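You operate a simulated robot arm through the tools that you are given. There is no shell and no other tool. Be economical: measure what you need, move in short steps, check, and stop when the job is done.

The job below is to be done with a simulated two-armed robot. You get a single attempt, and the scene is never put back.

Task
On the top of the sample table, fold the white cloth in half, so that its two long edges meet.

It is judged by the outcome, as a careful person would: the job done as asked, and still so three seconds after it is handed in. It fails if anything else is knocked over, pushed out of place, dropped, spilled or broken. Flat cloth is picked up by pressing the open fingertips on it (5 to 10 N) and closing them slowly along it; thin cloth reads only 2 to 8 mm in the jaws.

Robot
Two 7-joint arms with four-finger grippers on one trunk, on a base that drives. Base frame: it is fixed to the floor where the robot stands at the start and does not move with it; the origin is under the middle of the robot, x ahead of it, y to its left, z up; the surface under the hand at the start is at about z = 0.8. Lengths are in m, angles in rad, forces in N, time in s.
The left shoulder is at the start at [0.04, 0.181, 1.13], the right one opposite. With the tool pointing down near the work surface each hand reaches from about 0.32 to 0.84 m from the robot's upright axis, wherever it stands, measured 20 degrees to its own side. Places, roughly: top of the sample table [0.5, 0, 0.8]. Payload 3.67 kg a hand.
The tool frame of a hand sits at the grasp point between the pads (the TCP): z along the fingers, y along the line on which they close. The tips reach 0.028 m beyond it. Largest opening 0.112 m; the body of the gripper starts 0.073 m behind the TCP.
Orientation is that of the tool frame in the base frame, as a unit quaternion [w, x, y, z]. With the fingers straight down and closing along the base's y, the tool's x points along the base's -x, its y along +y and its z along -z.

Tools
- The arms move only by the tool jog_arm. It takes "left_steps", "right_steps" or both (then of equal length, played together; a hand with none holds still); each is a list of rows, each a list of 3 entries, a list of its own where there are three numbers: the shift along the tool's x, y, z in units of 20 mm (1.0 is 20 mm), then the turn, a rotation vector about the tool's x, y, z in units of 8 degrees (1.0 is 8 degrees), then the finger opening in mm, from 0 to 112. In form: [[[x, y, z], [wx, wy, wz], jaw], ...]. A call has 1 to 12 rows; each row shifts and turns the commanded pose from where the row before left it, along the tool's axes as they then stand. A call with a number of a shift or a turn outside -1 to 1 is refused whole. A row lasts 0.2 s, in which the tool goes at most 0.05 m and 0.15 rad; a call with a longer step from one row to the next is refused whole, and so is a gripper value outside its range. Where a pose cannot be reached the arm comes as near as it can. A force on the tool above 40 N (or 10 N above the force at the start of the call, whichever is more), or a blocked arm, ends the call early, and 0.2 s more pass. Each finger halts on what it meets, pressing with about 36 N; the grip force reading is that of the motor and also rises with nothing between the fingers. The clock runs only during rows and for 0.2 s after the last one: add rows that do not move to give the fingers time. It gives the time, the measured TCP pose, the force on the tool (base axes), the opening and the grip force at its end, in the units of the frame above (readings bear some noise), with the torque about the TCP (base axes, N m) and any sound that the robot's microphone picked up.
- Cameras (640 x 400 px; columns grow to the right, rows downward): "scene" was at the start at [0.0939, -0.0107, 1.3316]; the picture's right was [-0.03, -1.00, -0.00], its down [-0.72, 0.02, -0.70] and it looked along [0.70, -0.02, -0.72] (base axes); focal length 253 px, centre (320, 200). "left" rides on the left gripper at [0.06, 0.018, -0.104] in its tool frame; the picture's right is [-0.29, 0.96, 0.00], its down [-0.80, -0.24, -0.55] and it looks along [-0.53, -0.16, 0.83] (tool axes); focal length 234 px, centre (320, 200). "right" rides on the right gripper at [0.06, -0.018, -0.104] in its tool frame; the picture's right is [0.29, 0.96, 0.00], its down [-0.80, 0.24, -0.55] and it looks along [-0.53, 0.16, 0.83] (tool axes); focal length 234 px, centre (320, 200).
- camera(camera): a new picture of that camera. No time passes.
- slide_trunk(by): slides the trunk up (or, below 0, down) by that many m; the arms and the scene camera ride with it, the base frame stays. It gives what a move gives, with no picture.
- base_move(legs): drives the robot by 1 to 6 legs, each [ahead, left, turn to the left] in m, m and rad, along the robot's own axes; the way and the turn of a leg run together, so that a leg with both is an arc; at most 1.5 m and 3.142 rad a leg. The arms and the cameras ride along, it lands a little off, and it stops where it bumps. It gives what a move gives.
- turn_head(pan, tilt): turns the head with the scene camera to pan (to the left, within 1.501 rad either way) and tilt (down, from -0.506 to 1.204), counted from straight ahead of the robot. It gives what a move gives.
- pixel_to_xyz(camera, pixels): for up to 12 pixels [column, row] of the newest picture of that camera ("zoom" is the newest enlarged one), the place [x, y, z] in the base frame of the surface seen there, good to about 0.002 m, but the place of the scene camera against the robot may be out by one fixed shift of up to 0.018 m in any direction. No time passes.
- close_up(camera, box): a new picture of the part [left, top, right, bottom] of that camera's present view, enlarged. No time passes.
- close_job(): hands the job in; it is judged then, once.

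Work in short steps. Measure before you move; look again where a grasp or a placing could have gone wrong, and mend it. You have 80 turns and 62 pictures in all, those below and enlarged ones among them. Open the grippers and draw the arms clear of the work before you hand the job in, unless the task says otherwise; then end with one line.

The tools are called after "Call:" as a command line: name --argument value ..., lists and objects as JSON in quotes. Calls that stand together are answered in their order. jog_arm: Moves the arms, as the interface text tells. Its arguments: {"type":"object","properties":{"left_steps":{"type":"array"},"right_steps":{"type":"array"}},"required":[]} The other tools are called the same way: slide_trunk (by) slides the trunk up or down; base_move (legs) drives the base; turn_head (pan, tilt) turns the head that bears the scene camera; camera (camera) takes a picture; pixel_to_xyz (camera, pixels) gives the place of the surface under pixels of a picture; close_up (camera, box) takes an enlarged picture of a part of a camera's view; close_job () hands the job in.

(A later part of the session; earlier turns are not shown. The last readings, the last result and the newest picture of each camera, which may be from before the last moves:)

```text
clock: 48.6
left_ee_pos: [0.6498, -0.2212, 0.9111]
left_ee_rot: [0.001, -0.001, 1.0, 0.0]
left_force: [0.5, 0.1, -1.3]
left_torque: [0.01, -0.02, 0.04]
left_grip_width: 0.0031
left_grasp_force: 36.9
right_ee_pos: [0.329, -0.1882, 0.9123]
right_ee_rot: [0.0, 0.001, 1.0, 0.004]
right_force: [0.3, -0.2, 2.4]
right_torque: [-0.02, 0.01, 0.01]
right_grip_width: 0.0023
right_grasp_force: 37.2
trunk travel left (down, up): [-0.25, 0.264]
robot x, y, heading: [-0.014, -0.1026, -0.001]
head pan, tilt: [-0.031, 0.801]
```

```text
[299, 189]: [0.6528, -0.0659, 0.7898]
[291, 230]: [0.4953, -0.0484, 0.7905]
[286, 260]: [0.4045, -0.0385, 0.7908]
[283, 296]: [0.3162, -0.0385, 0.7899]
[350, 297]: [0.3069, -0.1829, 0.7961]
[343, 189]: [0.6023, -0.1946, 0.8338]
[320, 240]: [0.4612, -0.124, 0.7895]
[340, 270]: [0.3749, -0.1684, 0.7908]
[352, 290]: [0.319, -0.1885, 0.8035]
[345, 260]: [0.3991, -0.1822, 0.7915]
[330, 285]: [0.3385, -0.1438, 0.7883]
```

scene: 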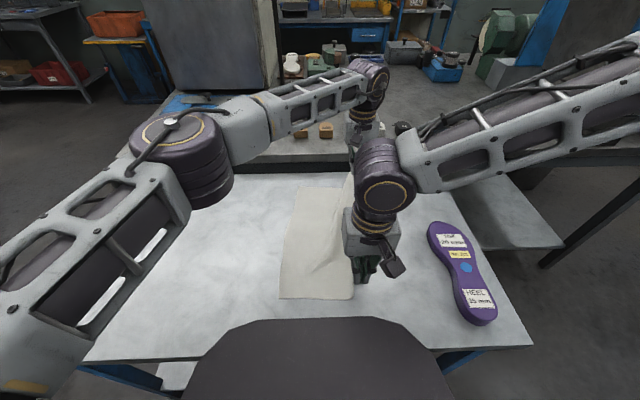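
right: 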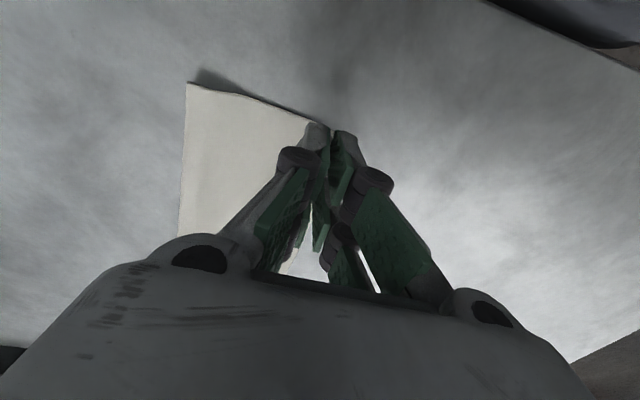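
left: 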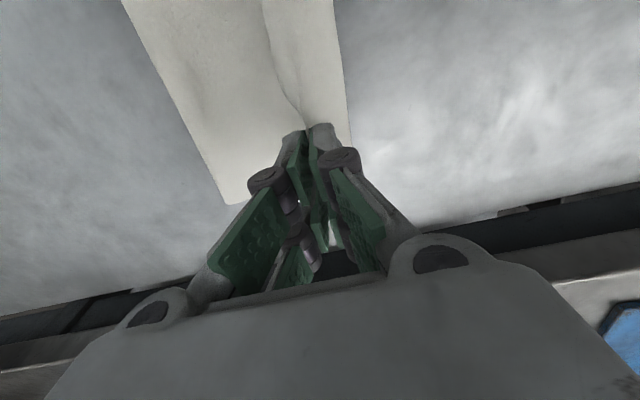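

Corrected, the lower edge is at far (0.67,-0.058) and near (0.325,-0.031), so the fold should lie near y=-0.183/-0.155. I return in a slack arc: raise, drive left, lower in stages.

Call:
jog_arm --left_steps '[[[0, 0, -0.7], [0, 0, 0], 0], [[0, 0, -0.6], [0, 0, 0], 0], [[0, 0, 0], [0, 0, 0], 0]]' --right_steps '[[[0, 0, -0.7], [0, 0, 0], 0], [[0, 0, -0.6], [0, 0, 0], 0], [[0, 0, 0], [0, 0, 0], 0]]'

Call:
base_move --legs '[[0.004, 0.08, 0]]'

Call:
jog_arm --left_steps '[[[0, 0, 0.5], [0, 0, 0], 0], [[0, 0, 0.5], [0, 0, 0], 0], [[0, 0, 0], [0, 0, 0], 0]]' --right_steps '[[[0, 0, 0.5], [0, 0, 0], 0], [[0, 0, 0.5], [0, 0, 0], 0], [[0, 0, 0], [0, 0, 0], 0]]'

Call:
base_move --legs '[[0, 0.03, 0]]'

Call:
jog_arm --left_steps '[[[0, 0, 0.75], [0, 0, 0], 0], [[0, 0, 0.75], [0, 0, 0], 0], [[0, 0, 0], [0, 0, 0], 0]]' --right_steps '[[[0, 0, 0.75], [0, 0, 0], 0], [[0, 0, 0.75], [0, 0, 0], 0], [[0, 0, 0], [0, 0, 0], 0]]'

Call:
base_move --legs '[[0, 0.025, 0]]'

Call:
camera --camera "scene"

```text
clock: 49.4
left_ee_pos: [0.6501, -0.2218, 0.9358]
left_ee_rot: [0.001, 0.0, 1.0, -0.001]
left_force: [0.0, 0.5, -0.6]
left_torque: [0.03, 0.01, 0.02]
left_grip_width: 0.0027
left_grasp_force: 36.8
right_ee_pos: [0.3312, -0.1877, 0.9408]
right_ee_rot: [0.001, 0.0, 1.0, 0.003]
right_force: [-0.8, -0.3, -1.1]
right_torque: [0.0, 0.03, 0.02]
right_grip_width: 0.0021
right_grasp_force: 35.1
trunk travel left (down, up): [-0.25, 0.264]
robot x, y, heading: [-0.0153, -0.0996, -0.004]
head pan, tilt: [-0.031, 0.801]
```

```text
clock: 50.5
left_ee_pos: [0.6539, -0.1407, 0.9359]
left_ee_rot: [0.001, -0.001, 1.0, -0.001]
left_force: [0.1, 0.6, 3.6]
left_torque: [-0.12, 0.05, 0.01]
left_grip_width: 0.0016
left_grasp_force: 34.5
right_ee_pos: [0.3337, -0.1075, 0.9398]
right_ee_rot: [0.001, 0.001, 1.0, 0.003]
right_force: [0.6, 0.8, -0.8]
right_torque: [-0.03, 0.02, -0.01]
right_grip_width: 0.003
right_grasp_force: 35.8
trunk travel left (down, up): [-0.25, 0.264]
robot x, y, heading: [-0.0109, -0.0169, 0.0]
head pan, tilt: [-0.031, 0.801]
```

```text
clock: 51.3
left_ee_pos: [0.6527, -0.1432, 0.9178]
left_ee_rot: [0.001, 0.0, 1.0, -0.001]
left_force: [0.2, -1.5, 2.3]
left_torque: [-0.04, 0.05, 0.04]
left_grip_width: 0.0018
left_grasp_force: 34.5
right_ee_pos: [0.3335, -0.1083, 0.9195]
right_ee_rot: [0.0, 0.0, 1.0, 0.004]
right_force: [-0.6, -0.3, -1.3]
right_torque: [-0.01, 0.02, 0.03]
right_grip_width: 0.003
right_grasp_force: 36.4
trunk travel left (down, up): [-0.25, 0.264]
robot x, y, heading: [-0.0082, -0.0201, -0.0]
head pan, tilt: [-0.031, 0.801]
```

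```text
clock: 52.1
left_ee_pos: [0.6524, -0.1149, 0.9171]
left_ee_rot: [0.001, 0.0, 1.0, 0.0]
left_force: [0.2, -0.3, 0.4]
left_torque: [0.07, 0.03, -0.01]
left_grip_width: 0.0027
left_grasp_force: 38.6
right_ee_pos: [0.3335, -0.0793, 0.9178]
right_ee_rot: [0.0, 0.002, 1.0, 0.005]
right_force: [-0.3, -0.3, -0.3]
right_torque: [-0.03, 0.01, 0.05]
right_grip_width: 0.0022
right_grasp_force: 35.0
trunk travel left (down, up): [-0.25, 0.264]
robot x, y, heading: [-0.0066, 0.0099, -0.003]
head pan, tilt: [-0.031, 0.801]
```

```text
clock: 52.9
left_ee_pos: [0.653, -0.1145, 0.8866]
left_ee_rot: [0.001, -0.001, 1.0, -0.001]
left_force: [-0.3, 0.3, 0.3]
left_torque: [0.01, -0.02, 0.0]
left_grip_width: 0.0023
left_grasp_force: 38.2
right_ee_pos: [0.3347, -0.0795, 0.8897]
right_ee_rot: [0.001, 0.001, 1.0, 0.003]
right_force: [-0.3, -0.3, -1.7]
right_torque: [-0.05, -0.02, 0.02]
right_grip_width: 0.0023
right_grasp_force: 35.0
trunk travel left (down, up): [-0.25, 0.264]
robot x, y, heading: [-0.0052, 0.0085, -0.001]
head pan, tilt: [-0.031, 0.801]
```

```text
clock: 53.7
left_ee_pos: [0.6539, -0.0926, 0.8879]
left_ee_rot: [0.001, 0.001, 1.0, 0.0]
left_force: [0.0, -0.5, -0.9]
left_torque: [0.02, 0.01, -0.01]
left_grip_width: 0.003
left_grasp_force: 36.4
right_ee_pos: [0.3342, -0.057, 0.8875]
right_ee_rot: [-0.001, 0.001, 1.0, 0.005]
right_force: [0.4, 1.2, -2.0]
right_torque: [0.08, 0.04, 0.0]
right_grip_width: 0.0018
right_grasp_force: 34.1
trunk travel left (down, up): [-0.25, 0.264]
robot x, y, heading: [-0.0119, 0.0324, -0.001]
head pan, tilt: [-0.031, 0.801]
```

```text
6 pictures are left
```

scene: 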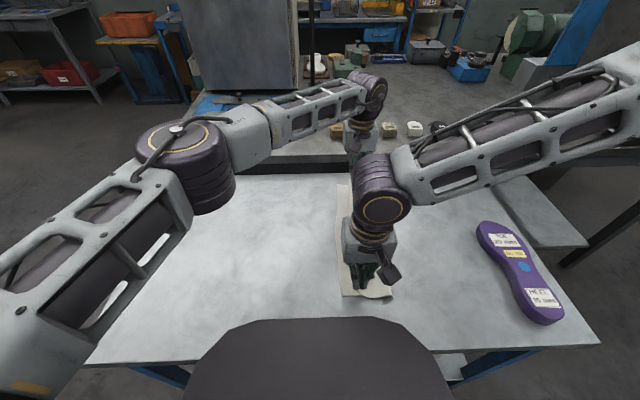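

I measure the lower layer's left edge now ((337,190), (337,240), (343,293)) and the fold corner near (391,295).

Call:
pixel_to_xyz --camera "scene" --pixels '[[338, 188], [338, 215], [338, 240], [340, 265], [343, 293], [388, 296], [375, 297], [390, 285]]'

```text
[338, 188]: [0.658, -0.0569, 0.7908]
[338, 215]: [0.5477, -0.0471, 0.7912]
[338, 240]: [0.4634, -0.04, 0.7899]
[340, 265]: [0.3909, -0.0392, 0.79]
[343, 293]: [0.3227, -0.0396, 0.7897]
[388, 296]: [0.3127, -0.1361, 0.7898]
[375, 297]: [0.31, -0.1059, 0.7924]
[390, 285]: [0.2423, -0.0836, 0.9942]
```

Lower edge targets are y≈-0.046 (far) and -0.030 (near). I lower 20 mm, drive 0.02 left, then bring both edges down to ~4 mm above, left hand 20 mm further left.

Call:
jog_arm --left_steps '[[[0, 0.3, 0.5], [0, 0, 0], 0], [[0, 0.3, 0.5], [0, 0, 0], 0], [[0, 0, 0], [0, 0, 0], 0]]' --right_steps '[[[0, 0, 0.5], [0, 0, 0], 0], [[0, 0, 0.5], [0, 0, 0], 0], [[0, 0, 0], [0, 0, 0], 0]]'

Call:
base_move --legs '[[0, 0.02, 0]]'

Call:
jog_arm --left_steps '[[[0, 0.2, 0.6], [0, 0, 0], 0], [[0, 0.2, 0.6], [0, 0, 0], 0], [[0, 0, 0.45], [0, 0, 0], 0], [[0, 0, 0], [0, 0, 0], 0]]' --right_steps '[[[0, 0, 0.6], [0, 0, 0], 0], [[0, 0, 0.6], [0, 0, 0], 0], [[0, 0, 0.45], [0, 0, 0], 0], [[0, 0, 0], [0, 0, 0], 0]]'

Call:
camera --camera "left"

Call:
camera --camera "right"

```text
clock: 54.5
left_ee_pos: [0.6535, -0.0786, 0.8674]
left_ee_rot: [0.001, 0.0, 1.0, -0.001]
left_force: [0.0, -0.8, -0.5]
left_torque: [0.01, 0.0, 0.02]
left_grip_width: 0.0029
left_grasp_force: 35.9
right_ee_pos: [0.3341, -0.0544, 0.8693]
right_ee_rot: [0.002, 0.001, 1.0, 0.003]
right_force: [0.6, 0.8, -0.4]
right_torque: [-0.02, -0.02, -0.02]
right_grip_width: 0.0029
right_grasp_force: 40.6
trunk travel left (down, up): [-0.25, 0.264]
robot x, y, heading: [-0.0085, 0.0361, -0.002]
head pan, tilt: [-0.031, 0.801]
```

```text
clock: 55.3
left_ee_pos: [0.6534, -0.0599, 0.8666]
left_ee_rot: [0.001, 0.002, 1.0, 0.0]
left_force: [0.6, -1.5, 0.4]
left_torque: [0.0, -0.01, 0.03]
left_grip_width: 0.0026
left_grasp_force: 38.8
right_ee_pos: [0.3352, -0.0367, 0.8688]
right_ee_rot: [-0.001, 0.001, 1.0, 0.004]
right_force: [0.2, 0.0, 0.5]
right_torque: [0.02, -0.02, -0.01]
right_grip_width: 0.0028
right_grasp_force: 33.2
trunk travel left (down, up): [-0.25, 0.264]
robot x, y, heading: [-0.0056, 0.053, -0.005]
head pan, tilt: [-0.031, 0.801]
```

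```text
clock: 56.3
left_ee_pos: [0.6527, -0.0521, 0.8336]
left_ee_rot: [0.001, 0.001, 1.0, -0.001]
left_force: [-0.4, -0.6, -1.8]
left_torque: [0.0, 0.01, -0.01]
left_grip_width: 0.0032
left_grasp_force: 36.8
right_ee_pos: [0.3343, -0.0362, 0.8345]
right_ee_rot: [0.001, 0.001, 1.0, 0.003]
right_force: [0.0, -0.3, 1.7]
right_torque: [0.07, -0.01, -0.03]
right_grip_width: 0.0019
right_grasp_force: 36.5
trunk travel left (down, up): [-0.25, 0.264]
robot x, y, heading: [-0.0104, 0.0503, -0.008]
head pan, tilt: [-0.031, 0.801]
```

```text
5 pictures are left
```

left: 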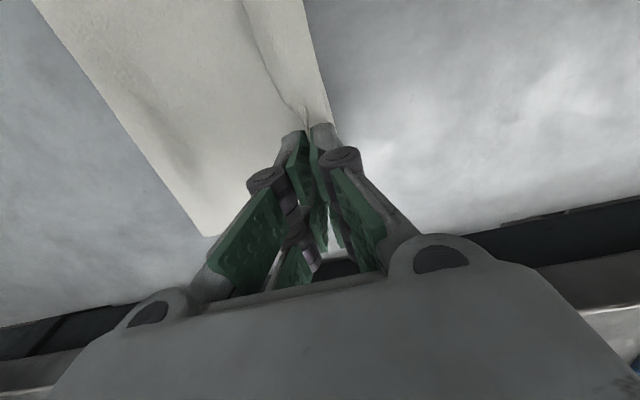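

```text
4 pictures are left
```

right: 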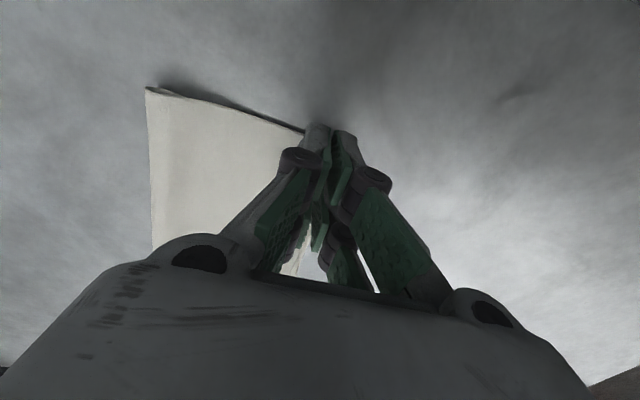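

I measure the profile around the flap edge and the lower edge in these pictures.

Call:
pixel_to_xyz --camera "left" --pixels '[[327, 100], [318, 60], [305, 5], [296, 105], [275, 75], [255, 30], [285, 80], [300, 80], [312, 100], [265, 75], [205, 232], [200, 110]]'

Call:
pixel_to_xyz --camera "right" --pixels '[[150, 92], [200, 110], [250, 120], [290, 128], [298, 240], [304, 232], [290, 262], [285, 265]]'

```text
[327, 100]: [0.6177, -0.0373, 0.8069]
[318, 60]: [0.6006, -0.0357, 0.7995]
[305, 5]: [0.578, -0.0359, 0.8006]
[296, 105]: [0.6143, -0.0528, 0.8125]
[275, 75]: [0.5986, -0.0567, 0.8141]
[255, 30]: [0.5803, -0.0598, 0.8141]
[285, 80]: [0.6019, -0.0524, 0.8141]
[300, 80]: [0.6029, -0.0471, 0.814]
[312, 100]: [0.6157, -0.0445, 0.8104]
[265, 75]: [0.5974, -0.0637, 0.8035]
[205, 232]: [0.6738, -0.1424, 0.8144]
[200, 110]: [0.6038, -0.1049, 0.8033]
```

```text
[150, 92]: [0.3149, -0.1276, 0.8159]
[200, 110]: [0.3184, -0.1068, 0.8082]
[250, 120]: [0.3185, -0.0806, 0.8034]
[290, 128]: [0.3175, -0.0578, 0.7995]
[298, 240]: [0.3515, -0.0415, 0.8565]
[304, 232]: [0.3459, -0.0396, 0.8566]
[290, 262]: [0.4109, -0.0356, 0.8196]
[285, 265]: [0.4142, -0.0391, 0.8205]
```

The profile shows the grip is a small ridge with the flap's real edge ~20 mm left of it, overhanging the lower edge by ~10 mm. I shift both hands 15 mm right, lower slightly, release slowly and rise.

Call:
jog_arm --left_steps '[[[0, -0.25, 0], [0, 0, 0], 0], [[0, -0.25, 0], [0, 0, 0], 0], [[0, -0.25, 0.08], [0, 0, 0], 0], [[0, 0, 0], [0, 0, 0], 3], [[0, 0, 0], [0, 0, 0], 6], [[0, 0, 0], [0, 0, 0], 9], [[0, 0, 0], [0, 0, 0], 13], [[0, 0, 0], [0, 0, 0], 16], [[0, 0, -0.3], [0, 0, 0], 20], [[0, 0, -0.8], [0, 0, 0], 20], [[0, 0, -1], [0, 0, 0], 20], [[0, 0, -1], [0, 0, 0], 20]]' --right_steps '[[[0, -0.25, 0], [0, 0, 0], 0], [[0, -0.25, 0], [0, 0, 0], 0], [[0, -0.25, 0.08], [0, 0, 0], 0], [[0, 0, 0], [0, 0, 0], 3], [[0, 0, 0], [0, 0, 0], 6], [[0, 0, 0], [0, 0, 0], 9], [[0, 0, 0], [0, 0, 0], 13], [[0, 0, 0], [0, 0, 0], 16], [[0, 0, -0.3], [0, 0, 0], 20], [[0, 0, -0.8], [0, 0, 0], 20], [[0, 0, -1], [0, 0, 0], 20], [[0, 0, -1], [0, 0, 0], 20]]'

Call:
jog_arm --left_steps '[[[0, 1, -0.5], [0, 0, 0], 20], [[0, 1, -0.5], [0, 0, 0], 20], [[0, 1, 0], [0, 0, 0], 20], [[0, 1, 0], [0, 0, 0], 20], [[0, 1, 0], [0, 0, 0], 20], [[0, 1, 0], [0, 0, 0], 20], [[0, 1, 0], [0, 0, 0], 20], [[0, 1, 0], [0, 0, 0], 20]]' --right_steps '[[[0, -1, -0.5], [0, 0, 0], 20], [[0, -1, -0.5], [0, 0, 0], 20], [[0, -1, 0], [0, 0, 0], 20], [[0, -1, 0], [0, 0, 0], 20], [[0, -1, 0], [0, 0, 0], 20], [[0, -1, 0], [0, 0, 0], 20], [[0, -1, 0], [0, 0, 0], 20], [[0, -1, 0], [0, 0, 0], 20]]'

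Call:
close_up --camera "scene" --box '[290, 165, 450, 315]'

```text
clock: 58.9
left_ee_pos: [0.6531, -0.067, 0.8948]
left_ee_rot: [0.002, 0.002, 1.0, 0.0]
left_force: [-0.8, -0.4, 0.0]
left_torque: [-0.02, 0.0, -0.03]
left_grip_width: 0.02
left_grasp_force: 0.0
right_ee_pos: [0.3333, -0.0514, 0.8954]
right_ee_rot: [0.001, 0.003, 1.0, 0.004]
right_force: [0.0, 1.0, 0.7]
right_torque: [-0.02, -0.03, -0.01]
right_grip_width: 0.0203
right_grasp_force: 0.1
trunk travel left (down, up): [-0.25, 0.264]
robot x, y, heading: [-0.0011, 0.0557, -0.005]
head pan, tilt: [-0.031, 0.801]
```

```text
clock: 60.7
left_ee_pos: [0.6535, 0.0925, 0.9164]
left_ee_rot: [0.002, 0.002, 1.0, -0.001]
left_force: [-0.1, -0.1, 0.5]
left_torque: [-0.01, -0.01, 0.01]
left_grip_width: 0.0201
left_grasp_force: 0.1
right_ee_pos: [0.3328, -0.212, 0.915]
right_ee_rot: [0.0, 0.003, 1.0, 0.004]
right_force: [1.1, -0.2, 0.6]
right_torque: [0.04, -0.02, -0.03]
right_grip_width: 0.02
right_grasp_force: 0.1
trunk travel left (down, up): [-0.25, 0.264]
robot x, y, heading: [-0.008, 0.0511, -0.003]
head pan, tilt: [-0.031, 0.801]
```

```text
2.67 times, centred on (370, 240) of scene
```

zoom: 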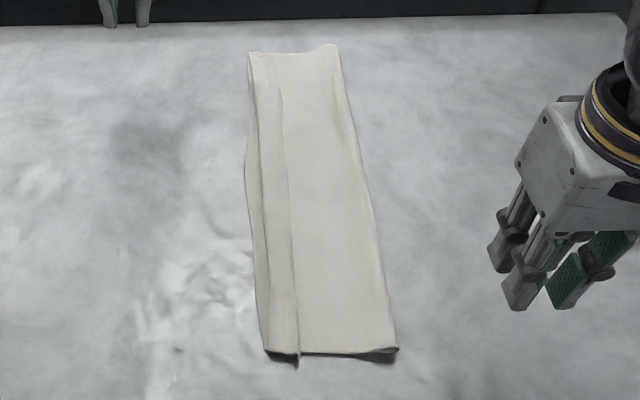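

Now the lower layer shows as a narrow sliver at the left. I measure cross-profiles to know which lines are edges.

Call:
pixel_to_xyz --camera "zoom" --pixels '[[248, 180], [253, 180], [258, 180], [263, 180], [268, 180], [275, 180], [282, 180], [287, 180], [293, 180], [305, 180], [340, 180], [364, 180]]'

Call:
pixel_to_xyz --camera "zoom" --pixels '[[260, 300], [265, 300], [270, 300], [275, 300], [282, 300], [290, 300], [295, 300], [300, 300], [310, 300], [350, 300], [385, 300], [392, 344]]'

Call:
pixel_to_xyz --camera "zoom" --pixels '[[250, 80], [254, 80], [258, 80], [262, 80], [268, 80], [274, 80], [279, 80], [284, 80], [290, 80], [310, 80], [335, 80], [338, 50]]'

```text
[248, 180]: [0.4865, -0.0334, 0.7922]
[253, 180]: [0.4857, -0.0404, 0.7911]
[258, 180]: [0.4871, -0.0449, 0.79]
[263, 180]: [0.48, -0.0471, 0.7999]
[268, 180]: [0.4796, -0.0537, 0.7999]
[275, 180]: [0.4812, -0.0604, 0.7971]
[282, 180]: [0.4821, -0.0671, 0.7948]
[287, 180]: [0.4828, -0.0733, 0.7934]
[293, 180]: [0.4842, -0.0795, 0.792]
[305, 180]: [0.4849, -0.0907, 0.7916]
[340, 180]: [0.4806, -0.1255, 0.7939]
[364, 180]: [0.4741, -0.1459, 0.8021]
```

```text
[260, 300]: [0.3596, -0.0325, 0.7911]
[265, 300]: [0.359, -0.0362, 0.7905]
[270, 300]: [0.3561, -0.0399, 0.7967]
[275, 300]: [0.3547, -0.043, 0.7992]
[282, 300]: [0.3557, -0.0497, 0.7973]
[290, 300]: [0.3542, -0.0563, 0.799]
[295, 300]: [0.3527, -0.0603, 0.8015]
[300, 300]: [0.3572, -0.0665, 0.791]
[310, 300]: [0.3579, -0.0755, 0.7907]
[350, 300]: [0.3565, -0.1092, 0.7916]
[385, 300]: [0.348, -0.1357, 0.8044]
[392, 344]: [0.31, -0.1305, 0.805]
```

```text
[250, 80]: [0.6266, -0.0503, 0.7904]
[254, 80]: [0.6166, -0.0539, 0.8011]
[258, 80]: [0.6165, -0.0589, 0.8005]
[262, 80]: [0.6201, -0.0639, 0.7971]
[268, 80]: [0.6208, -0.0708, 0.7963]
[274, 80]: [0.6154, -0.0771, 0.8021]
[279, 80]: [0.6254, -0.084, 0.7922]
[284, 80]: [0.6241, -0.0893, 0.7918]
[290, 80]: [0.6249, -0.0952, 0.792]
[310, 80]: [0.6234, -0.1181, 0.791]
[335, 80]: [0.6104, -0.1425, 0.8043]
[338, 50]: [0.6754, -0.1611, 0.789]
```

The profile (fold-like loop at the left, free edge standing at the line, flat flap to its right) shows the excess flap again forms a hem, since the fold line got dragged left. I'll re-grip the standing edge where I released it and redo the arc with a smaller radius (no pull on the fold).

Call:
jog_arm --left_steps '[[[0, -1, 0], [0, 0, 0], 16], [[0, -1, 0], [0, 0, 0], 16], [[0, -1, 0], [0, 0, 0], 16], [[0, -1, 0], [0, 0, 0], 16], [[0, -1, 0], [0, 0, 0], 16], [[0, -1, 0], [0, 0, 0], 16], [[0, -1, 0.6], [0, 0, 0], 16], [[0, -1, 0.6], [0, 0, 0], 16], [[0, 0, 1], [0, 0, 0], 16], [[0, 0, 1], [0, 0, 0], 16], [[0, 0, 0.95], [0, 0, 0], 16], [[0, 0, 0], [0, 0, 0], 16]]' --right_steps '[[[0, 1, 0], [0, 0, 0], 16], [[0, 1, 0], [0, 0, 0], 16], [[0, 1, 0], [0, 0, 0], 16], [[0, 1, 0], [0, 0, 0], 16], [[0, 1, 0], [0, 0, 0], 16], [[0, 1, 0], [0, 0, 0], 16], [[0, 1, 0.6], [0, 0, 0], 16], [[0, 1, 0.6], [0, 0, 0], 16], [[0, 0, 1], [0, 0, 0], 16], [[0, 0, 1], [0, 0, 0], 16], [[0, 0, 0.9], [0, 0, 0], 16], [[0, 0, 0], [0, 0, 0], 16]]'

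Call:
pixel_to_xyz --camera "zoom" --pixels '[[296, 325], [297, 335], [298, 345], [293, 335], [302, 335], [272, 335], [280, 335], [268, 60], [272, 65], [264, 60], [250, 60], [275, 70]]'

```text
clock: 63.3
left_ee_pos: [0.652, -0.066, 0.8309]
left_ee_rot: [0.001, 0.001, 1.0, -0.001]
left_force: [0.1, -0.5, 1.4]
left_torque: [0.0, 0.0, 0.02]
left_grip_width: 0.0161
left_grasp_force: 0.0
right_ee_pos: [0.3354, -0.0517, 0.8338]
right_ee_rot: [0.001, 0.003, 1.0, 0.004]
right_force: [-0.6, -0.5, 0.0]
right_torque: [-0.03, -0.04, 0.0]
right_grip_width: 0.0159
right_grasp_force: 0.0
trunk travel left (down, up): [-0.25, 0.264]
robot x, y, heading: [-0.0075, 0.0514, -0.001]
head pan, tilt: [-0.031, 0.801]
```

```text
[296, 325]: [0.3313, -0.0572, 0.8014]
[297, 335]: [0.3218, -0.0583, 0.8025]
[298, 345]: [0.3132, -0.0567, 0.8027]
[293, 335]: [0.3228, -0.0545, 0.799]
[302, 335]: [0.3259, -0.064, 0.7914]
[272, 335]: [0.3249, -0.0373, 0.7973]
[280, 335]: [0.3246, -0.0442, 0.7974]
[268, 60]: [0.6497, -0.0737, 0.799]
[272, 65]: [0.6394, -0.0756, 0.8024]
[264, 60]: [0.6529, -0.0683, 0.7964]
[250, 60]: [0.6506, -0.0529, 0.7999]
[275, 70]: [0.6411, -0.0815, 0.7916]
```

The standing edge (true y≈-0.050 near, -0.067 far) is centred between the pads. I close, lift to ~80 mm and carry right 0.16 m again.

Call:
jog_arm --left_steps '[[[0, 0, 0], [0, 0, 0], 12], [[0, 0, 0], [0, 0, 0], 8], [[0, 0, 0], [0, 0, 0], 4], [[0, 0, 0], [0, 0, 0], 0], [[0, 0, 0], [0, 0, 0], 0], [[0, 0, -0.6], [0, 0, 0], 0], [[0, 0, -0.8], [0, 0, 0], 0], [[0, 0, -0.8], [0, 0, 0], 0], [[0, 0, -0.8], [0, 0, 0], 0], [[0, 0, -0.7], [0, 0, 0], 0], [[0, 0, 0], [0, 0, 0], 0]]' --right_steps '[[[0, 0, 0], [0, 0, 0], 12], [[0, 0, 0], [0, 0, 0], 8], [[0, 0, 0], [0, 0, 0], 4], [[0, 0, 0], [0, 0, 0], 0], [[0, 0, 0], [0, 0, 0], 0], [[0, 0, -0.6], [0, 0, 0], 0], [[0, 0, -0.8], [0, 0, 0], 0], [[0, 0, -0.8], [0, 0, 0], 0], [[0, 0, -0.8], [0, 0, 0], 0], [[0, 0, -0.7], [0, 0, 0], 0], [[0, 0, 0], [0, 0, 0], 0]]'

Call:
base_move --legs '[[0, -0.16, 0]]'

Call:
camera --camera "scene"

```text
clock: 65.7
left_ee_pos: [0.6543, -0.0682, 0.9046]
left_ee_rot: [0.001, 0.001, 1.0, -0.001]
left_force: [0.3, -0.8, 1.4]
left_torque: [-0.03, 0.01, -0.03]
left_grip_width: 0.0019
left_grasp_force: 36.1
right_ee_pos: [0.3345, -0.0505, 0.9082]
right_ee_rot: [0.001, 0.002, 1.0, 0.004]
right_force: [-0.7, 0.5, -1.6]
right_torque: [-0.02, 0.03, 0.04]
right_grip_width: 0.0034
right_grasp_force: 40.6
trunk travel left (down, up): [-0.25, 0.264]
robot x, y, heading: [-0.0068, 0.0529, -0.004]
head pan, tilt: [-0.031, 0.801]
```

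```text
clock: 67.1
left_ee_pos: [0.6522, -0.2297, 0.9044]
left_ee_rot: [0.001, 0.002, 1.0, -0.001]
left_force: [-0.5, -0.6, 0.5]
left_torque: [0.06, 0.01, -0.03]
left_grip_width: 0.0022
left_grasp_force: 36.0
right_ee_pos: [0.3349, -0.2117, 0.9095]
right_ee_rot: [0.0, 0.003, 1.0, 0.004]
right_force: [0.5, 0.6, 0.7]
right_torque: [0.01, -0.02, -0.02]
right_grip_width: 0.0023
right_grasp_force: 38.7
trunk travel left (down, up): [-0.25, 0.264]
robot x, y, heading: [-0.0136, -0.1079, -0.005]
head pan, tilt: [-0.031, 0.801]
```

```text
2 pictures are left
```

scene: 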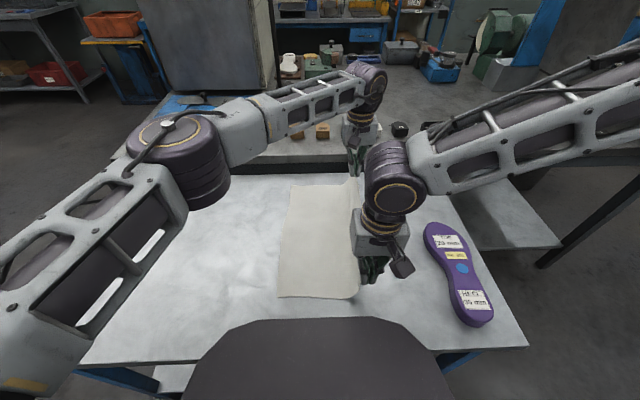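

Both edges still held and the lower layer lies flat. I measure its left edge ((294,188)…(280,296)) and where it rises on the right.

Call:
pixel_to_xyz --camera "scene" --pixels '[[293, 187], [290, 210], [286, 240], [281, 280], [281, 295], [320, 297], [345, 297], [355, 297], [340, 280], [348, 270], [340, 230], [345, 200]]'

```text
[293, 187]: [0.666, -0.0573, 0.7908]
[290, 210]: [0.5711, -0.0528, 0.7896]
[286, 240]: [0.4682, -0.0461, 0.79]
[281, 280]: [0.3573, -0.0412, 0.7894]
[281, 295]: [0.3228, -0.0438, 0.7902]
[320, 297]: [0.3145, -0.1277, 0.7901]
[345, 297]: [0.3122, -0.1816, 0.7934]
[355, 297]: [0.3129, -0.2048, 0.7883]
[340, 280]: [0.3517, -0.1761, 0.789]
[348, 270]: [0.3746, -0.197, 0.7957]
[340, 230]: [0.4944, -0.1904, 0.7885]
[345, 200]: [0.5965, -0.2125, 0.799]
```

Lower edge (true): far y≈-0.047, near y≈-0.033, so the fold should be at -0.172/-0.158. I return with radius ≈0.10 about those lines.

Call:
base_move --legs '[[0, 0.05, 0]]'

Call:
jog_arm --left_steps '[[[0, 0, -0.5], [0, 0, 0], 0], [[0, 0, -0.5], [0, 0, 0], 0], [[0, 0, 0], [0, 0, 0], 0]]' --right_steps '[[[0, 0, -0.4], [0, 0, 0], 0], [[0, 0, -0.4], [0, 0, 0], 0], [[0, 0, 0], [0, 0, 0], 0]]'

Call:
base_move --legs '[[0, 0.04, 0]]'

Call:
jog_arm --left_steps '[[[0, 0, 0.4], [0, 0, 0], 0], [[0, 0, 0.4], [0, 0, 0], 0], [[0, 0, 0], [0, 0, 0], 0]]' --right_steps '[[[0, 0, 0.4], [0, 0, 0], 0], [[0, 0, 0.4], [0, 0, 0], 0], [[0, 0, 0], [0, 0, 0], 0]]'

Call:
base_move --legs '[[0, 0.03, 0]]'

```text
clock: 68.1
left_ee_pos: [0.6518, -0.1785, 0.9047]
left_ee_rot: [0.001, 0.002, 1.0, -0.002]
left_force: [-0.7, 0.4, 0.2]
left_torque: [-0.01, 0.03, -0.02]
left_grip_width: 0.0023
left_grasp_force: 36.8
right_ee_pos: [0.3354, -0.1614, 0.9074]
right_ee_rot: [0.001, 0.002, 1.0, 0.003]
right_force: [1.0, 0.1, 2.3]
right_torque: [0.0, -0.04, 0.03]
right_grip_width: 0.0018
right_grasp_force: 36.6
trunk travel left (down, up): [-0.25, 0.264]
robot x, y, heading: [-0.0072, -0.0569, -0.005]
head pan, tilt: [-0.031, 0.801]
```

```text
clock: 68.9
left_ee_pos: [0.6528, -0.1785, 0.9252]
left_ee_rot: [0.001, 0.001, 1.0, -0.001]
left_force: [0.4, 0.2, 0.4]
left_torque: [0.01, 0.01, -0.02]
left_grip_width: 0.0019
left_grasp_force: 37.9
right_ee_pos: [0.334, -0.1622, 0.9244]
right_ee_rot: [0.001, 0.002, 1.0, 0.004]
right_force: [-0.4, 0.3, -1.6]
right_torque: [-0.07, -0.01, 0.01]
right_grip_width: 0.0033
right_grasp_force: 40.1
trunk travel left (down, up): [-0.25, 0.264]
robot x, y, heading: [-0.005, -0.0596, -0.01]
head pan, tilt: [-0.031, 0.801]
```

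```text
clock: 69.8
left_ee_pos: [0.6516, -0.1415, 0.9268]
left_ee_rot: [0.001, 0.001, 1.0, -0.001]
left_force: [-0.5, 2.2, 0.2]
left_torque: [-0.05, 0.02, 0.01]
left_grip_width: 0.0025
left_grasp_force: 34.2
right_ee_pos: [0.335, -0.1233, 0.9246]
right_ee_rot: [0.0, 0.002, 1.0, 0.004]
right_force: [-0.9, -1.8, 0.0]
right_torque: [-0.02, 0.0, -0.03]
right_grip_width: 0.003
right_grasp_force: 39.8
trunk travel left (down, up): [-0.25, 0.264]
robot x, y, heading: [-0.0105, -0.0208, -0.007]
head pan, tilt: [-0.031, 0.801]
```

```text
clock: 70.5
left_ee_pos: [0.6532, -0.1415, 0.9098]
left_ee_rot: [0.001, 0.002, 1.0, -0.001]
left_force: [-1.3, 0.1, -1.0]
left_torque: [0.0, -0.01, -0.02]
left_grip_width: 0.0027
left_grasp_force: 34.4
right_ee_pos: [0.3337, -0.1228, 0.908]
right_ee_rot: [0.001, 0.002, 1.0, 0.003]
right_force: [-0.2, -0.1, -1.2]
right_torque: [-0.03, 0.01, 0.02]
right_grip_width: 0.0022
right_grasp_force: 33.7
trunk travel left (down, up): [-0.25, 0.264]
robot x, y, heading: [-0.011, -0.024, -0.008]
head pan, tilt: [-0.031, 0.801]
```

```text
clock: 71.4
left_ee_pos: [0.6529, -0.1135, 0.9093]
left_ee_rot: [0.001, 0.003, 1.0, 0.0]
left_force: [1.2, -0.3, 1.0]
left_torque: [-0.1, 0.03, -0.04]
left_grip_width: 0.0015
left_grasp_force: 33.7
right_ee_pos: [0.3354, -0.0935, 0.9083]
right_ee_rot: [0.0, 0.004, 1.0, 0.004]
right_force: [0.3, 0.4, 1.0]
right_torque: [-0.02, 0.01, -0.04]
right_grip_width: 0.0028
right_grasp_force: 34.0
trunk travel left (down, up): [-0.25, 0.264]
robot x, y, heading: [-0.0032, 0.0089, -0.007]
head pan, tilt: [-0.031, 0.801]
```

Offsets are as planned with no pull. To avoid the flap curling under, I'll lean the hands again: hands 50 mm right, base 0.05 left, then lean 24° (fingers toward -y).

Call:
jog_arm --left_steps '[[[0, -0.83, 0], [0, 0, 0], 0], [[0, -0.83, 0], [0, 0, 0], 0], [[0, -0.83, 0], [0, 0, 0], 0], [[0, 0, 0], [0, 0, 0], 0]]' --right_steps '[[[0, -0.9, 0], [0, 0, 0], 0], [[0, -0.9, 0], [0, 0, 0], 0], [[0, -0.9, 0], [0, 0, 0], 0], [[0, 0, 0], [0, 0, 0], 0]]'

Call:
base_move --legs '[[0, 0.055, 0]]'

Call:
jog_arm --left_steps '[[[0, 0, 0], [1, 0, 0], 0], [[0, 0, 0], [1, 0, 0], 0], [[0, 0, 0], [1, 0, 0], 0], [[0, 0, 0], [0, 0, 0], 0]]' --right_steps '[[[0, 0, 0], [1, 0, 0], 0], [[0, 0, 0], [1, 0, 0], 0], [[0, 0, 0], [1, 0, 0], 0], [[0, 0, 0], [0, 0, 0], 0]]'

```text
clock: 72.4
left_ee_pos: [0.6522, -0.1606, 0.9091]
left_ee_rot: [0.001, 0.002, 1.0, -0.002]
left_force: [-0.3, 0.4, 2.0]
left_torque: [-0.03, -0.04, 0.01]
left_grip_width: 0.002
left_grasp_force: 37.9
right_ee_pos: [0.335, -0.1468, 0.9076]
right_ee_rot: [-0.001, 0.003, 1.0, 0.004]
right_force: [0.8, 0.9, -2.1]
right_torque: [-0.1, 0.0, 0.01]
right_grip_width: 0.004
right_grasp_force: 40.0
trunk travel left (down, up): [-0.25, 0.264]
robot x, y, heading: [-0.0091, 0.0082, -0.008]
head pan, tilt: [-0.031, 0.801]
```

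```text
clock: 73.3
left_ee_pos: [0.6527, -0.1063, 0.9094]
left_ee_rot: [0.002, 0.003, 1.0, -0.001]
left_force: [-0.4, -0.6, 1.3]
left_torque: [-0.1, 0.07, -0.04]
left_grip_width: 0.0023
left_grasp_force: 37.7
right_ee_pos: [0.3358, -0.0928, 0.9075]
right_ee_rot: [0.0, 0.004, 1.0, 0.003]
right_force: [0.1, 0.0, 0.2]
right_torque: [0.03, -0.04, 0.01]
right_grip_width: 0.0026
right_grasp_force: 34.0
trunk travel left (down, up): [-0.25, 0.264]
robot x, y, heading: [-0.004, 0.0658, -0.006]
head pan, tilt: [-0.031, 0.801]
```

```text
clock: 74.3
left_ee_pos: [0.6515, -0.1079, 0.9106]
left_ee_rot: [0.002, 0.004, 0.978, -0.209]
left_force: [-0.3, -0.9, 0.3]
left_torque: [0.04, -0.03, -0.01]
left_grip_width: 0.0028
left_grasp_force: 37.9
right_ee_pos: [0.3339, -0.0935, 0.9075]
right_ee_rot: [-0.001, 0.004, 0.979, -0.204]
right_force: [0.0, -0.1, 0.5]
right_torque: [0.03, -0.01, -0.01]
right_grip_width: 0.0033
right_grasp_force: 33.9
trunk travel left (down, up): [-0.25, 0.264]
robot x, y, heading: [-0.0065, 0.0602, -0.008]
head pan, tilt: [-0.031, 0.801]
```

Both lean 24° and hold. I continue the arc down in stages.

Call:
jog_arm --left_steps '[[[0, 0.15, 0.35], [0, 0, 0], 0], [[0, 0.15, 0.35], [0, 0, 0], 0], [[0, 0, 0], [0, 0, 0], 0]]' --right_steps '[[[0, 0.1, 0.3], [0, 0, 0], 0], [[0, 0.1, 0.3], [0, 0, 0], 0], [[0, 0, 0], [0, 0, 0], 0]]'

Call:
base_move --legs '[[0, 0.025, 0]]'

Call:
jog_arm --left_steps '[[[0, 0.25, 0.57], [0, 0, 0], 0], [[0, 0.25, 0.57], [0, 0, 0], 0], [[0, 0, 0], [0, 0, 0], 0]]' --right_steps '[[[0, 0.25, 0.57], [0, 0, 0], 0], [[0, 0.25, 0.57], [0, 0, 0], 0], [[0, 0, 0], [0, 0, 0], 0]]'

Call:
base_move --legs '[[0, 0.02, 0]]'

```text
clock: 75.2
left_ee_pos: [0.6534, -0.1056, 0.8947]
left_ee_rot: [0.001, 0.003, 0.978, -0.209]
left_force: [-0.5, -1.3, 0.0]
left_torque: [-0.01, -0.02, 0.0]
left_grip_width: 0.003
left_grasp_force: 38.0
right_ee_pos: [0.3359, -0.0932, 0.8965]
right_ee_rot: [0.0, 0.004, 0.979, -0.205]
right_force: [1.0, 1.0, 1.6]
right_torque: [0.02, -0.02, 0.0]
right_grip_width: 0.0025
right_grasp_force: 40.8
trunk travel left (down, up): [-0.25, 0.264]
robot x, y, heading: [-0.0071, 0.0615, -0.002]
head pan, tilt: [-0.031, 0.801]
```

```text
clock: 76.0
left_ee_pos: [0.6528, -0.0833, 0.8938]
left_ee_rot: [0.001, 0.004, 0.978, -0.209]
left_force: [0.0, 0.8, 1.7]
left_torque: [0.02, 0.01, 0.02]
left_grip_width: 0.0015
left_grasp_force: 35.2
right_ee_pos: [0.3352, -0.0692, 0.8963]
right_ee_rot: [0.0, 0.004, 0.979, -0.204]
right_force: [-0.9, 0.0, 1.1]
right_torque: [0.02, 0.0, 0.0]
right_grip_width: 0.0015
right_grasp_force: 32.3
trunk travel left (down, up): [-0.25, 0.264]
robot x, y, heading: [-0.0062, 0.0902, -0.007]
head pan, tilt: [-0.031, 0.801]
```

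```text
clock: 76.8
left_ee_pos: [0.651, -0.0827, 0.8684]
left_ee_rot: [0.0, 0.004, 0.978, -0.209]
left_force: [0.7, 1.2, 1.8]
left_torque: [0.04, 0.03, 0.02]
left_grip_width: 0.0016
left_grasp_force: 34.9
right_ee_pos: [0.3347, -0.07, 0.8703]
right_ee_rot: [-0.001, 0.004, 0.979, -0.204]
right_force: [0.1, -0.7, -1.4]
right_torque: [0.05, 0.03, 0.0]
right_grip_width: 0.0032
right_grasp_force: 35.3
trunk travel left (down, up): [-0.25, 0.264]
robot x, y, heading: [-0.007, 0.0879, -0.008]
head pan, tilt: [-0.031, 0.801]
```

```text
clock: 77.6
left_ee_pos: [0.6516, -0.0654, 0.8698]
left_ee_rot: [0.001, 0.005, 0.978, -0.209]
left_force: [-0.9, 0.6, -0.2]
left_torque: [0.0, -0.04, -0.04]
left_grip_width: 0.0021
left_grasp_force: 33.6
right_ee_pos: [0.3355, -0.0525, 0.8697]
right_ee_rot: [-0.002, 0.004, 0.979, -0.204]
right_force: [0.0, -0.8, -0.4]
right_torque: [-0.04, 0.01, 0.02]
right_grip_width: 0.0019
right_grasp_force: 34.5
trunk travel left (down, up): [-0.25, 0.264]
robot x, y, heading: [-0.0068, 0.1076, -0.009]
head pan, tilt: [-0.031, 0.801]
```

Tips at y -0.077/-0.064, 44 mm high. Two more stages down and left to the lower edge.

Call:
jog_arm --left_steps '[[[0, 0.2, 0.46], [0, 0, 0], 0], [[0, 0.2, 0.46], [0, 0, 0], 0], [[0, 0, 0], [0, 0, 0], 0]]' --right_steps '[[[0, 0.2, 0.46], [0, 0, 0], 0], [[0, 0.2, 0.46], [0, 0, 0], 0], [[0, 0, 0], [0, 0, 0], 0]]'

Call:
base_move --legs '[[0, 0.014, 0]]'

Call:
jog_arm --left_steps '[[[0, 0.15, 0.34], [0, 0, 0], 0], [[0, 0.15, 0.34], [0, 0, 0], 0], [[0, 0, 0], [0, 0, 0], 0]]' --right_steps '[[[0, 0.15, 0.34], [0, 0, 0], 0], [[0, 0.15, 0.34], [0, 0, 0], 0], [[0, 0, 0], [0, 0, 0], 0]]'

Call:
base_move --legs '[[0, 0.012, 0]]'

```text
clock: 78.4
left_ee_pos: [0.6526, -0.0651, 0.8494]
left_ee_rot: [0.001, 0.005, 0.978, -0.208]
left_force: [-0.4, -0.1, 0.8]
left_torque: [-0.02, -0.02, -0.03]
left_grip_width: 0.0018
left_grasp_force: 34.6
right_ee_pos: [0.3371, -0.0515, 0.851]
right_ee_rot: [-0.001, 0.004, 0.979, -0.203]
right_force: [-0.5, -0.2, 0.1]
right_torque: [-0.06, 0.02, -0.04]
right_grip_width: 0.0021
right_grasp_force: 34.3
trunk travel left (down, up): [-0.25, 0.264]
robot x, y, heading: [-0.008, 0.1071, -0.012]
head pan, tilt: [-0.031, 0.801]
```

```text
clock: 79.1
left_ee_pos: [0.6515, -0.0528, 0.8487]
left_ee_rot: [0.0, 0.006, 0.978, -0.209]
left_force: [-0.3, -1.0, -0.8]
left_torque: [0.04, 0.03, 0.03]
left_grip_width: 0.0029
left_grasp_force: 37.9
right_ee_pos: [0.3366, -0.0405, 0.8511]
right_ee_rot: [-0.001, 0.005, 0.979, -0.202]
right_force: [0.8, 0.7, -0.9]
right_torque: [0.0, -0.04, 0.01]
right_grip_width: 0.0029
right_grasp_force: 34.6
trunk travel left (down, up): [-0.25, 0.264]
robot x, y, heading: [-0.0033, 0.1225, -0.011]
head pan, tilt: [-0.031, 0.801]
```

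```text
clock: 79.9
left_ee_pos: [0.6513, -0.0529, 0.8339]
left_ee_rot: [0.001, 0.004, 0.978, -0.21]
left_force: [1.0, 0.1, -0.8]
left_torque: [-0.01, 0.0, -0.02]
left_grip_width: 0.0032
left_grasp_force: 36.7
right_ee_pos: [0.3362, -0.045, 0.8401]
right_ee_rot: [-0.001, 0.004, 0.979, -0.202]
right_force: [0.7, -1.0, -1.5]
right_torque: [0.05, 0.02, 0.03]
right_grip_width: 0.003
right_grasp_force: 36.1
right hand out of reach, approached as far as the arm can: row 2
trunk travel left (down, up): [-0.25, 0.264]
robot x, y, heading: [-0.0034, 0.1236, -0.005]
head pan, tilt: [-0.031, 0.801]
```

```text
clock: 80.7
left_ee_pos: [0.6527, -0.0431, 0.8356]
left_ee_rot: [0.0, 0.005, 0.978, -0.209]
left_force: [-0.3, 0.6, -0.2]
left_torque: [-0.06, -0.01, 0.03]
left_grip_width: 0.0024
left_grasp_force: 34.6
right_ee_pos: [0.3372, -0.0343, 0.839]
right_ee_rot: [-0.001, 0.005, 0.98, -0.2]
right_force: [0.9, 0.3, 0.6]
right_torque: [0.05, 0.01, -0.01]
right_grip_width: 0.003
right_grasp_force: 40.0
trunk travel left (down, up): [-0.25, 0.264]
robot x, y, heading: [-0.0096, 0.133, -0.01]
head pan, tilt: [-0.031, 0.801]
```

Left tip is at y≈-0.055, right at -0.045. I use one left picture to check for a hem before release.

Call:
camera --camera "left"

```text
1 pictures are left
```

left: 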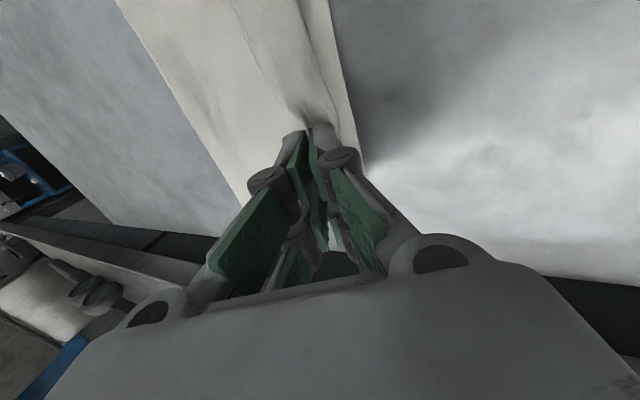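

I take cross-profiles from this picture over several rows.

Call:
pixel_to_xyz --camera "left" --pixels '[[355, 110], [345, 90], [335, 90], [325, 90], [315, 90], [305, 90], [295, 90], [285, 90], [275, 90], [265, 90], [240, 90], [210, 90]]'

Call:
pixel_to_xyz --camera "left" --pixels '[[332, 20], [325, 20], [315, 20], [308, 20], [302, 20], [295, 20], [280, 20], [265, 20], [250, 20], [240, 20], [230, 20], [150, 20]]'

```text
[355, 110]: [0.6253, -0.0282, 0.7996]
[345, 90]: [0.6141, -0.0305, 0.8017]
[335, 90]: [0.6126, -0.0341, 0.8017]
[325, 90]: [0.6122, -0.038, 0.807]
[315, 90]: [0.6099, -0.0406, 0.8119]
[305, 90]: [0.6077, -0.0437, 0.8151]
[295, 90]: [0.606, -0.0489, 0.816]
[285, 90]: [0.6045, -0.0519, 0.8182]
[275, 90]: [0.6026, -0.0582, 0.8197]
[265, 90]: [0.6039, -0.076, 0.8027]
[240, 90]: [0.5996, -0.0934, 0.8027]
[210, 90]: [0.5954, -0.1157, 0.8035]
```

```text
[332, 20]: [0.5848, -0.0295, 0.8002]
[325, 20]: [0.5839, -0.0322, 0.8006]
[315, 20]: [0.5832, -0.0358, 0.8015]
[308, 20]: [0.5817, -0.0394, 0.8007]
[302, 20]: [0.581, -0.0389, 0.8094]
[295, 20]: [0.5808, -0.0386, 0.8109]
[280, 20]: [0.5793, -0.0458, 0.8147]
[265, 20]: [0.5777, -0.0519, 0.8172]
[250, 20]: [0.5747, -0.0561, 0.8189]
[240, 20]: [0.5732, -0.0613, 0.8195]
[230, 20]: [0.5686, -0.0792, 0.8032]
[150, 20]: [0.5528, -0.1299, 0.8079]
```

The profile shows a ~20 mm hem still (edge at y≈-0.058 raised, crease at -0.038, lower edge at -0.029). Driving the held edge 42 mm further left unrolls it flat; I then lower, release, and back off along the fingers.

Call:
base_move --legs '[[0, 0.042, 0]]'

Call:
jog_arm --left_steps '[[[0, 0, 0.05], [0, 0, 0], 0], [[0, 0, 0], [0, 0, 0], 0]]' --right_steps '[[[0, 0.1, 0.2], [0, 0, 0], 0], [[0, 0, 0], [0, 0, 0], 0]]'

```text
clock: 81.6
left_ee_pos: [0.6524, -0.0011, 0.835]
left_ee_rot: [0.0, 0.006, 0.978, -0.209]
left_force: [0.0, -0.1, 0.8]
left_torque: [0.0, 0.01, 0.0]
left_grip_width: 0.0027
left_grasp_force: 38.4
right_ee_pos: [0.3357, 0.0066, 0.8408]
right_ee_rot: [-0.001, 0.005, 0.98, -0.201]
right_force: [-0.5, 1.2, 1.4]
right_torque: [0.0, -0.01, -0.01]
right_grip_width: 0.0016
right_grasp_force: 34.8
trunk travel left (down, up): [-0.25, 0.264]
robot x, y, heading: [-0.011, 0.1747, -0.006]
head pan, tilt: [-0.031, 0.801]
```

```text
clock: 82.2
left_ee_pos: [0.6533, -0.0009, 0.8334]
left_ee_rot: [0.001, 0.006, 0.978, -0.21]
left_force: [-0.3, -1.0, 1.4]
left_torque: [-0.01, -0.02, 0.0]
left_grip_width: 0.0016
left_grasp_force: 34.7
right_ee_pos: [0.3371, 0.0074, 0.8373]
right_ee_rot: [-0.001, 0.005, 0.98, -0.199]
right_force: [0.3, -0.3, -1.1]
right_torque: [-0.05, 0.0, 0.03]
right_grip_width: 0.002
right_grasp_force: 34.7
trunk travel left (down, up): [-0.25, 0.264]
robot x, y, heading: [-0.0045, 0.1784, -0.008]
head pan, tilt: [-0.031, 0.801]
```

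Now I open both and back away along the fingers, then straighten the hands.

Call:
jog_arm --left_steps '[[[0, 0, 0], [0, 0, 0], 3], [[0, 0, 0], [0, 0, 0], 6], [[0, 0, 0], [0, 0, 0], 10], [[0, 0, 0], [0, 0, 0], 10], [[0, 0, -0.5], [0, 0, 0], 14], [[0, 0, -1], [0, 0, 0], 14], [[0, 0, -1], [0, 0, 0], 14], [[0, 0, -1], [-1, 0, 0], 10], [[0, 0, -0.3], [-1, 0, 0], 4], [[0, 0, 0], [-1, 0, 0], 0]]' --right_steps '[[[0, 0, 0], [0, 0, 0], 3], [[0, 0, 0], [0, 0, 0], 6], [[0, 0, 0], [0, 0, 0], 10], [[0, 0, 0], [0, 0, 0], 10], [[0, 0, -0.5], [0, 0, 0], 14], [[0, 0, -1], [0, 0, 0], 14], [[0, 0, -1], [0, 0, 0], 14], [[0, 0, -1], [-1, 0, 0], 10], [[0, 0, -0.3], [-1, 0, 0], 4], [[0, 0, 0], [-1, 0, 0], 0]]'

Call:
base_move --legs '[[0, -0.11, 0]]'

```text
clock: 84.4
left_ee_pos: [0.6534, 0.0269, 0.9049]
left_ee_rot: [0.002, 0.005, 1.0, 0.0]
left_force: [-0.5, 0.4, 0.6]
left_torque: [0.01, 0.01, -0.01]
left_grip_width: 0.0
left_grasp_force: 35.6
right_ee_pos: [0.3375, 0.0353, 0.9061]
right_ee_rot: [0.0, 0.004, 1.0, 0.009]
right_force: [0.6, -0.4, 0.2]
right_torque: [0.05, -0.03, 0.0]
right_grip_width: 0.0
right_grasp_force: 36.1
trunk travel left (down, up): [-0.25, 0.264]
robot x, y, heading: [-0.0047, 0.1692, -0.012]
head pan, tilt: [-0.031, 0.801]
```

```text
clock: 85.6
left_ee_pos: [0.6533, -0.0803, 0.9039]
left_ee_rot: [0.001, 0.004, 1.0, -0.002]
left_force: [0.5, 0.3, 0.9]
left_torque: [0.03, 0.0, 0.01]
left_grip_width: 0.0002
left_grasp_force: 35.2
right_ee_pos: [0.3367, -0.072, 0.9059]
right_ee_rot: [-0.001, 0.004, 1.0, 0.007]
right_force: [-0.5, -0.4, 0.4]
right_torque: [0.05, 0.0, -0.01]
right_grip_width: 0.0
right_grasp_force: 35.6
trunk travel left (down, up): [-0.25, 0.264]
robot x, y, heading: [-0.0061, 0.0661, -0.013]
head pan, tilt: [-0.031, 0.801]
```

Fingers closed, above the flap. I move to about (0.613,-0.095) and (0.377,-0.090) and lower to just above contact.

Call:
jog_arm --left_steps '[[[1, -0.4, 0.4], [0, 0, 0], 0], [[1, -0.4, 0.6], [0, 0, 0], 0], [[0, 0, 0.8], [0, 0, 0], 0], [[0, 0, 0.8], [0, 0, 0], 0], [[0, 0, 0.8], [0, 0, 0], 0], [[0, 0, 0.1], [0, 0, 0], 0], [[0, 0, 0], [0, 0, 0], 0]]' --right_steps '[[[-1, -0.45, 0.4], [0, 0, 0], 0], [[-1, -0.45, 0.6], [0, 0, 0], 0], [[0, 0, 0.8], [0, 0, 0], 0], [[0, 0, 0.8], [0, 0, 0], 0], [[0, 0, 0.8], [0, 0, 0], 0], [[0, 0, 0.2], [0, 0, 0], 0], [[0, 0, 0], [0, 0, 0], 0]]'

```text
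clock: 87.2
left_ee_pos: [0.6123, -0.0965, 0.8342]
left_ee_rot: [0.0, 0.004, 1.0, -0.002]
left_force: [-0.5, 1.1, -0.6]
left_torque: [0.0, 0.0, 0.01]
left_grip_width: 0.0
left_grasp_force: 35.4
right_ee_pos: [0.3773, -0.0888, 0.834]
right_ee_rot: [0.0, 0.005, 1.0, 0.008]
right_force: [-0.4, -0.5, 0.4]
right_torque: [-0.01, 0.01, -0.02]
right_grip_width: 0.0002
right_grasp_force: 35.9
trunk travel left (down, up): [-0.25, 0.264]
robot x, y, heading: [-0.0074, 0.0676, -0.006]
head pan, tilt: [-0.031, 0.801]
```

No contact yet; I press down in ~1 mm steps.

Call:
jog_arm --left_steps '[[[0, 0, 0.08], [0, 0, 0], 0], [[0, 0, 0.08], [0, 0, 0], 0], [[0, 0, 0.06], [0, 0, 0], 0], [[0, 0, 0], [0, 0, 0], 0]]' --right_steps '[[[0, 0, 0.08], [0, 0, 0], 0], [[0, 0, 0.08], [0, 0, 0], 0], [[0, 0, 0.06], [0, 0, 0], 0], [[0, 0, 0], [0, 0, 0], 0]]'

```text
clock: 88.2
left_ee_pos: [0.6134, -0.0955, 0.83]
left_ee_rot: [0.001, 0.004, 1.0, -0.002]
left_force: [0.0, -0.2, 0.6]
left_torque: [0.04, 0.02, 0.0]
left_grip_width: 0.0001
left_grasp_force: 35.8
right_ee_pos: [0.377, -0.0903, 0.8293]
right_ee_rot: [0.0, 0.004, 1.0, 0.006]
right_force: [-0.3, 0.2, 0.6]
right_torque: [0.03, 0.0, 0.02]
right_grip_width: 0.0
right_grasp_force: 35.6
trunk travel left (down, up): [-0.25, 0.264]
robot x, y, heading: [-0.0066, 0.0665, -0.007]
head pan, tilt: [-0.031, 0.801]
```

Just touching. I press 1.6 mm more to get a few newtons.

Call:
jog_arm --left_steps '[[[0, 0, 0.08], [0, 0, 0], 0], [[0, 0, 0], [0, 0, 0], 0]]' --right_steps '[[[0, 0, 0.08], [0, 0, 0], 0], [[0, 0, 0], [0, 0, 0], 0]]'

```text
clock: 88.8
left_ee_pos: [0.612, -0.0946, 0.8286]
left_ee_rot: [0.002, 0.006, 1.0, -0.002]
left_force: [0.3, 0.2, 0.4]
left_torque: [-0.03, 0.02, -0.01]
left_grip_width: 0.0
left_grasp_force: 36.4
right_ee_pos: [0.3766, -0.088, 0.8275]
right_ee_rot: [0.001, 0.005, 1.0, 0.008]
right_force: [0.3, -0.1, 2.7]
right_torque: [0.01, -0.02, -0.01]
right_grip_width: 0.0002
right_grasp_force: 35.7
trunk travel left (down, up): [-0.25, 0.264]
robot x, y, heading: [-0.0086, 0.0654, -0.007]
head pan, tilt: [-0.031, 0.801]
```

Right 2.7 N, left not yet; a bit more.

Call:
jog_arm --left_steps '[[[0, 0, 0.08], [0, 0, 0], 0], [[0, 0, 0], [0, 0, 0], 0]]' --right_steps '[[[0, 0, 0.03], [0, 0, 0], 0], [[0, 0, 0], [0, 0, 0], 0]]'

```text
clock: 89.4
left_ee_pos: [0.6128, -0.0947, 0.8278]
left_ee_rot: [0.003, 0.005, 1.0, -0.002]
left_force: [1.0, -0.3, 8.4]
left_torque: [-0.01, 0.04, 0.0]
left_grip_width: 0.0
left_grasp_force: 36.0
right_ee_pos: [0.3759, -0.0874, 0.8261]
right_ee_rot: [0.001, 0.006, 1.0, 0.007]
right_force: [2.7, -1.1, 8.2]
right_torque: [-0.01, 0.01, 0.04]
right_grip_width: 0.0002
right_grasp_force: 35.7
trunk travel left (down, up): [-0.25, 0.264]
robot x, y, heading: [-0.0092, 0.0674, -0.01]
head pan, tilt: [-0.031, 0.801]
```

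Both press ~8 N. I drag the upper layer 20 mm right slowly, then lift off.

Call:
jog_arm --left_steps '[[[0, -0.2, 0], [0, 0, 0], 0], [[0, -0.2, 0], [0, 0, 0], 0], [[0, -0.2, 0], [0, 0, 0], 0], [[0, -0.2, 0], [0, 0, 0], 0], [[0, -0.2, 0], [0, 0, 0], 0], [[0, 0, 0], [0, 0, 0], 0]]' --right_steps '[[[0, -0.2, 0], [0, 0, 0], 0], [[0, -0.2, 0], [0, 0, 0], 0], [[0, -0.2, 0], [0, 0, 0], 0], [[0, -0.2, 0], [0, 0, 0], 0], [[0, -0.2, 0], [0, 0, 0], 0], [[0, 0, 0], [0, 0, 0], 0]]'

```text
clock: 90.8
left_ee_pos: [0.6104, -0.1152, 0.8266]
left_ee_rot: [0.003, 0.006, 1.0, -0.003]
left_force: [-0.3, 2.5, 15.8]
left_torque: [0.17, 0.11, 0.0]
left_grip_width: 0.0
left_grasp_force: 35.4
right_ee_pos: [0.375, -0.108, 0.826]
right_ee_rot: [0.002, 0.004, 1.0, 0.007]
right_force: [-0.4, 2.5, 13.8]
right_torque: [0.05, 0.1, -0.02]
right_grip_width: 0.0
right_grasp_force: 36.0
trunk travel left (down, up): [-0.25, 0.264]
robot x, y, heading: [-0.0041, 0.0634, -0.008]
head pan, tilt: [-0.031, 0.801]
```

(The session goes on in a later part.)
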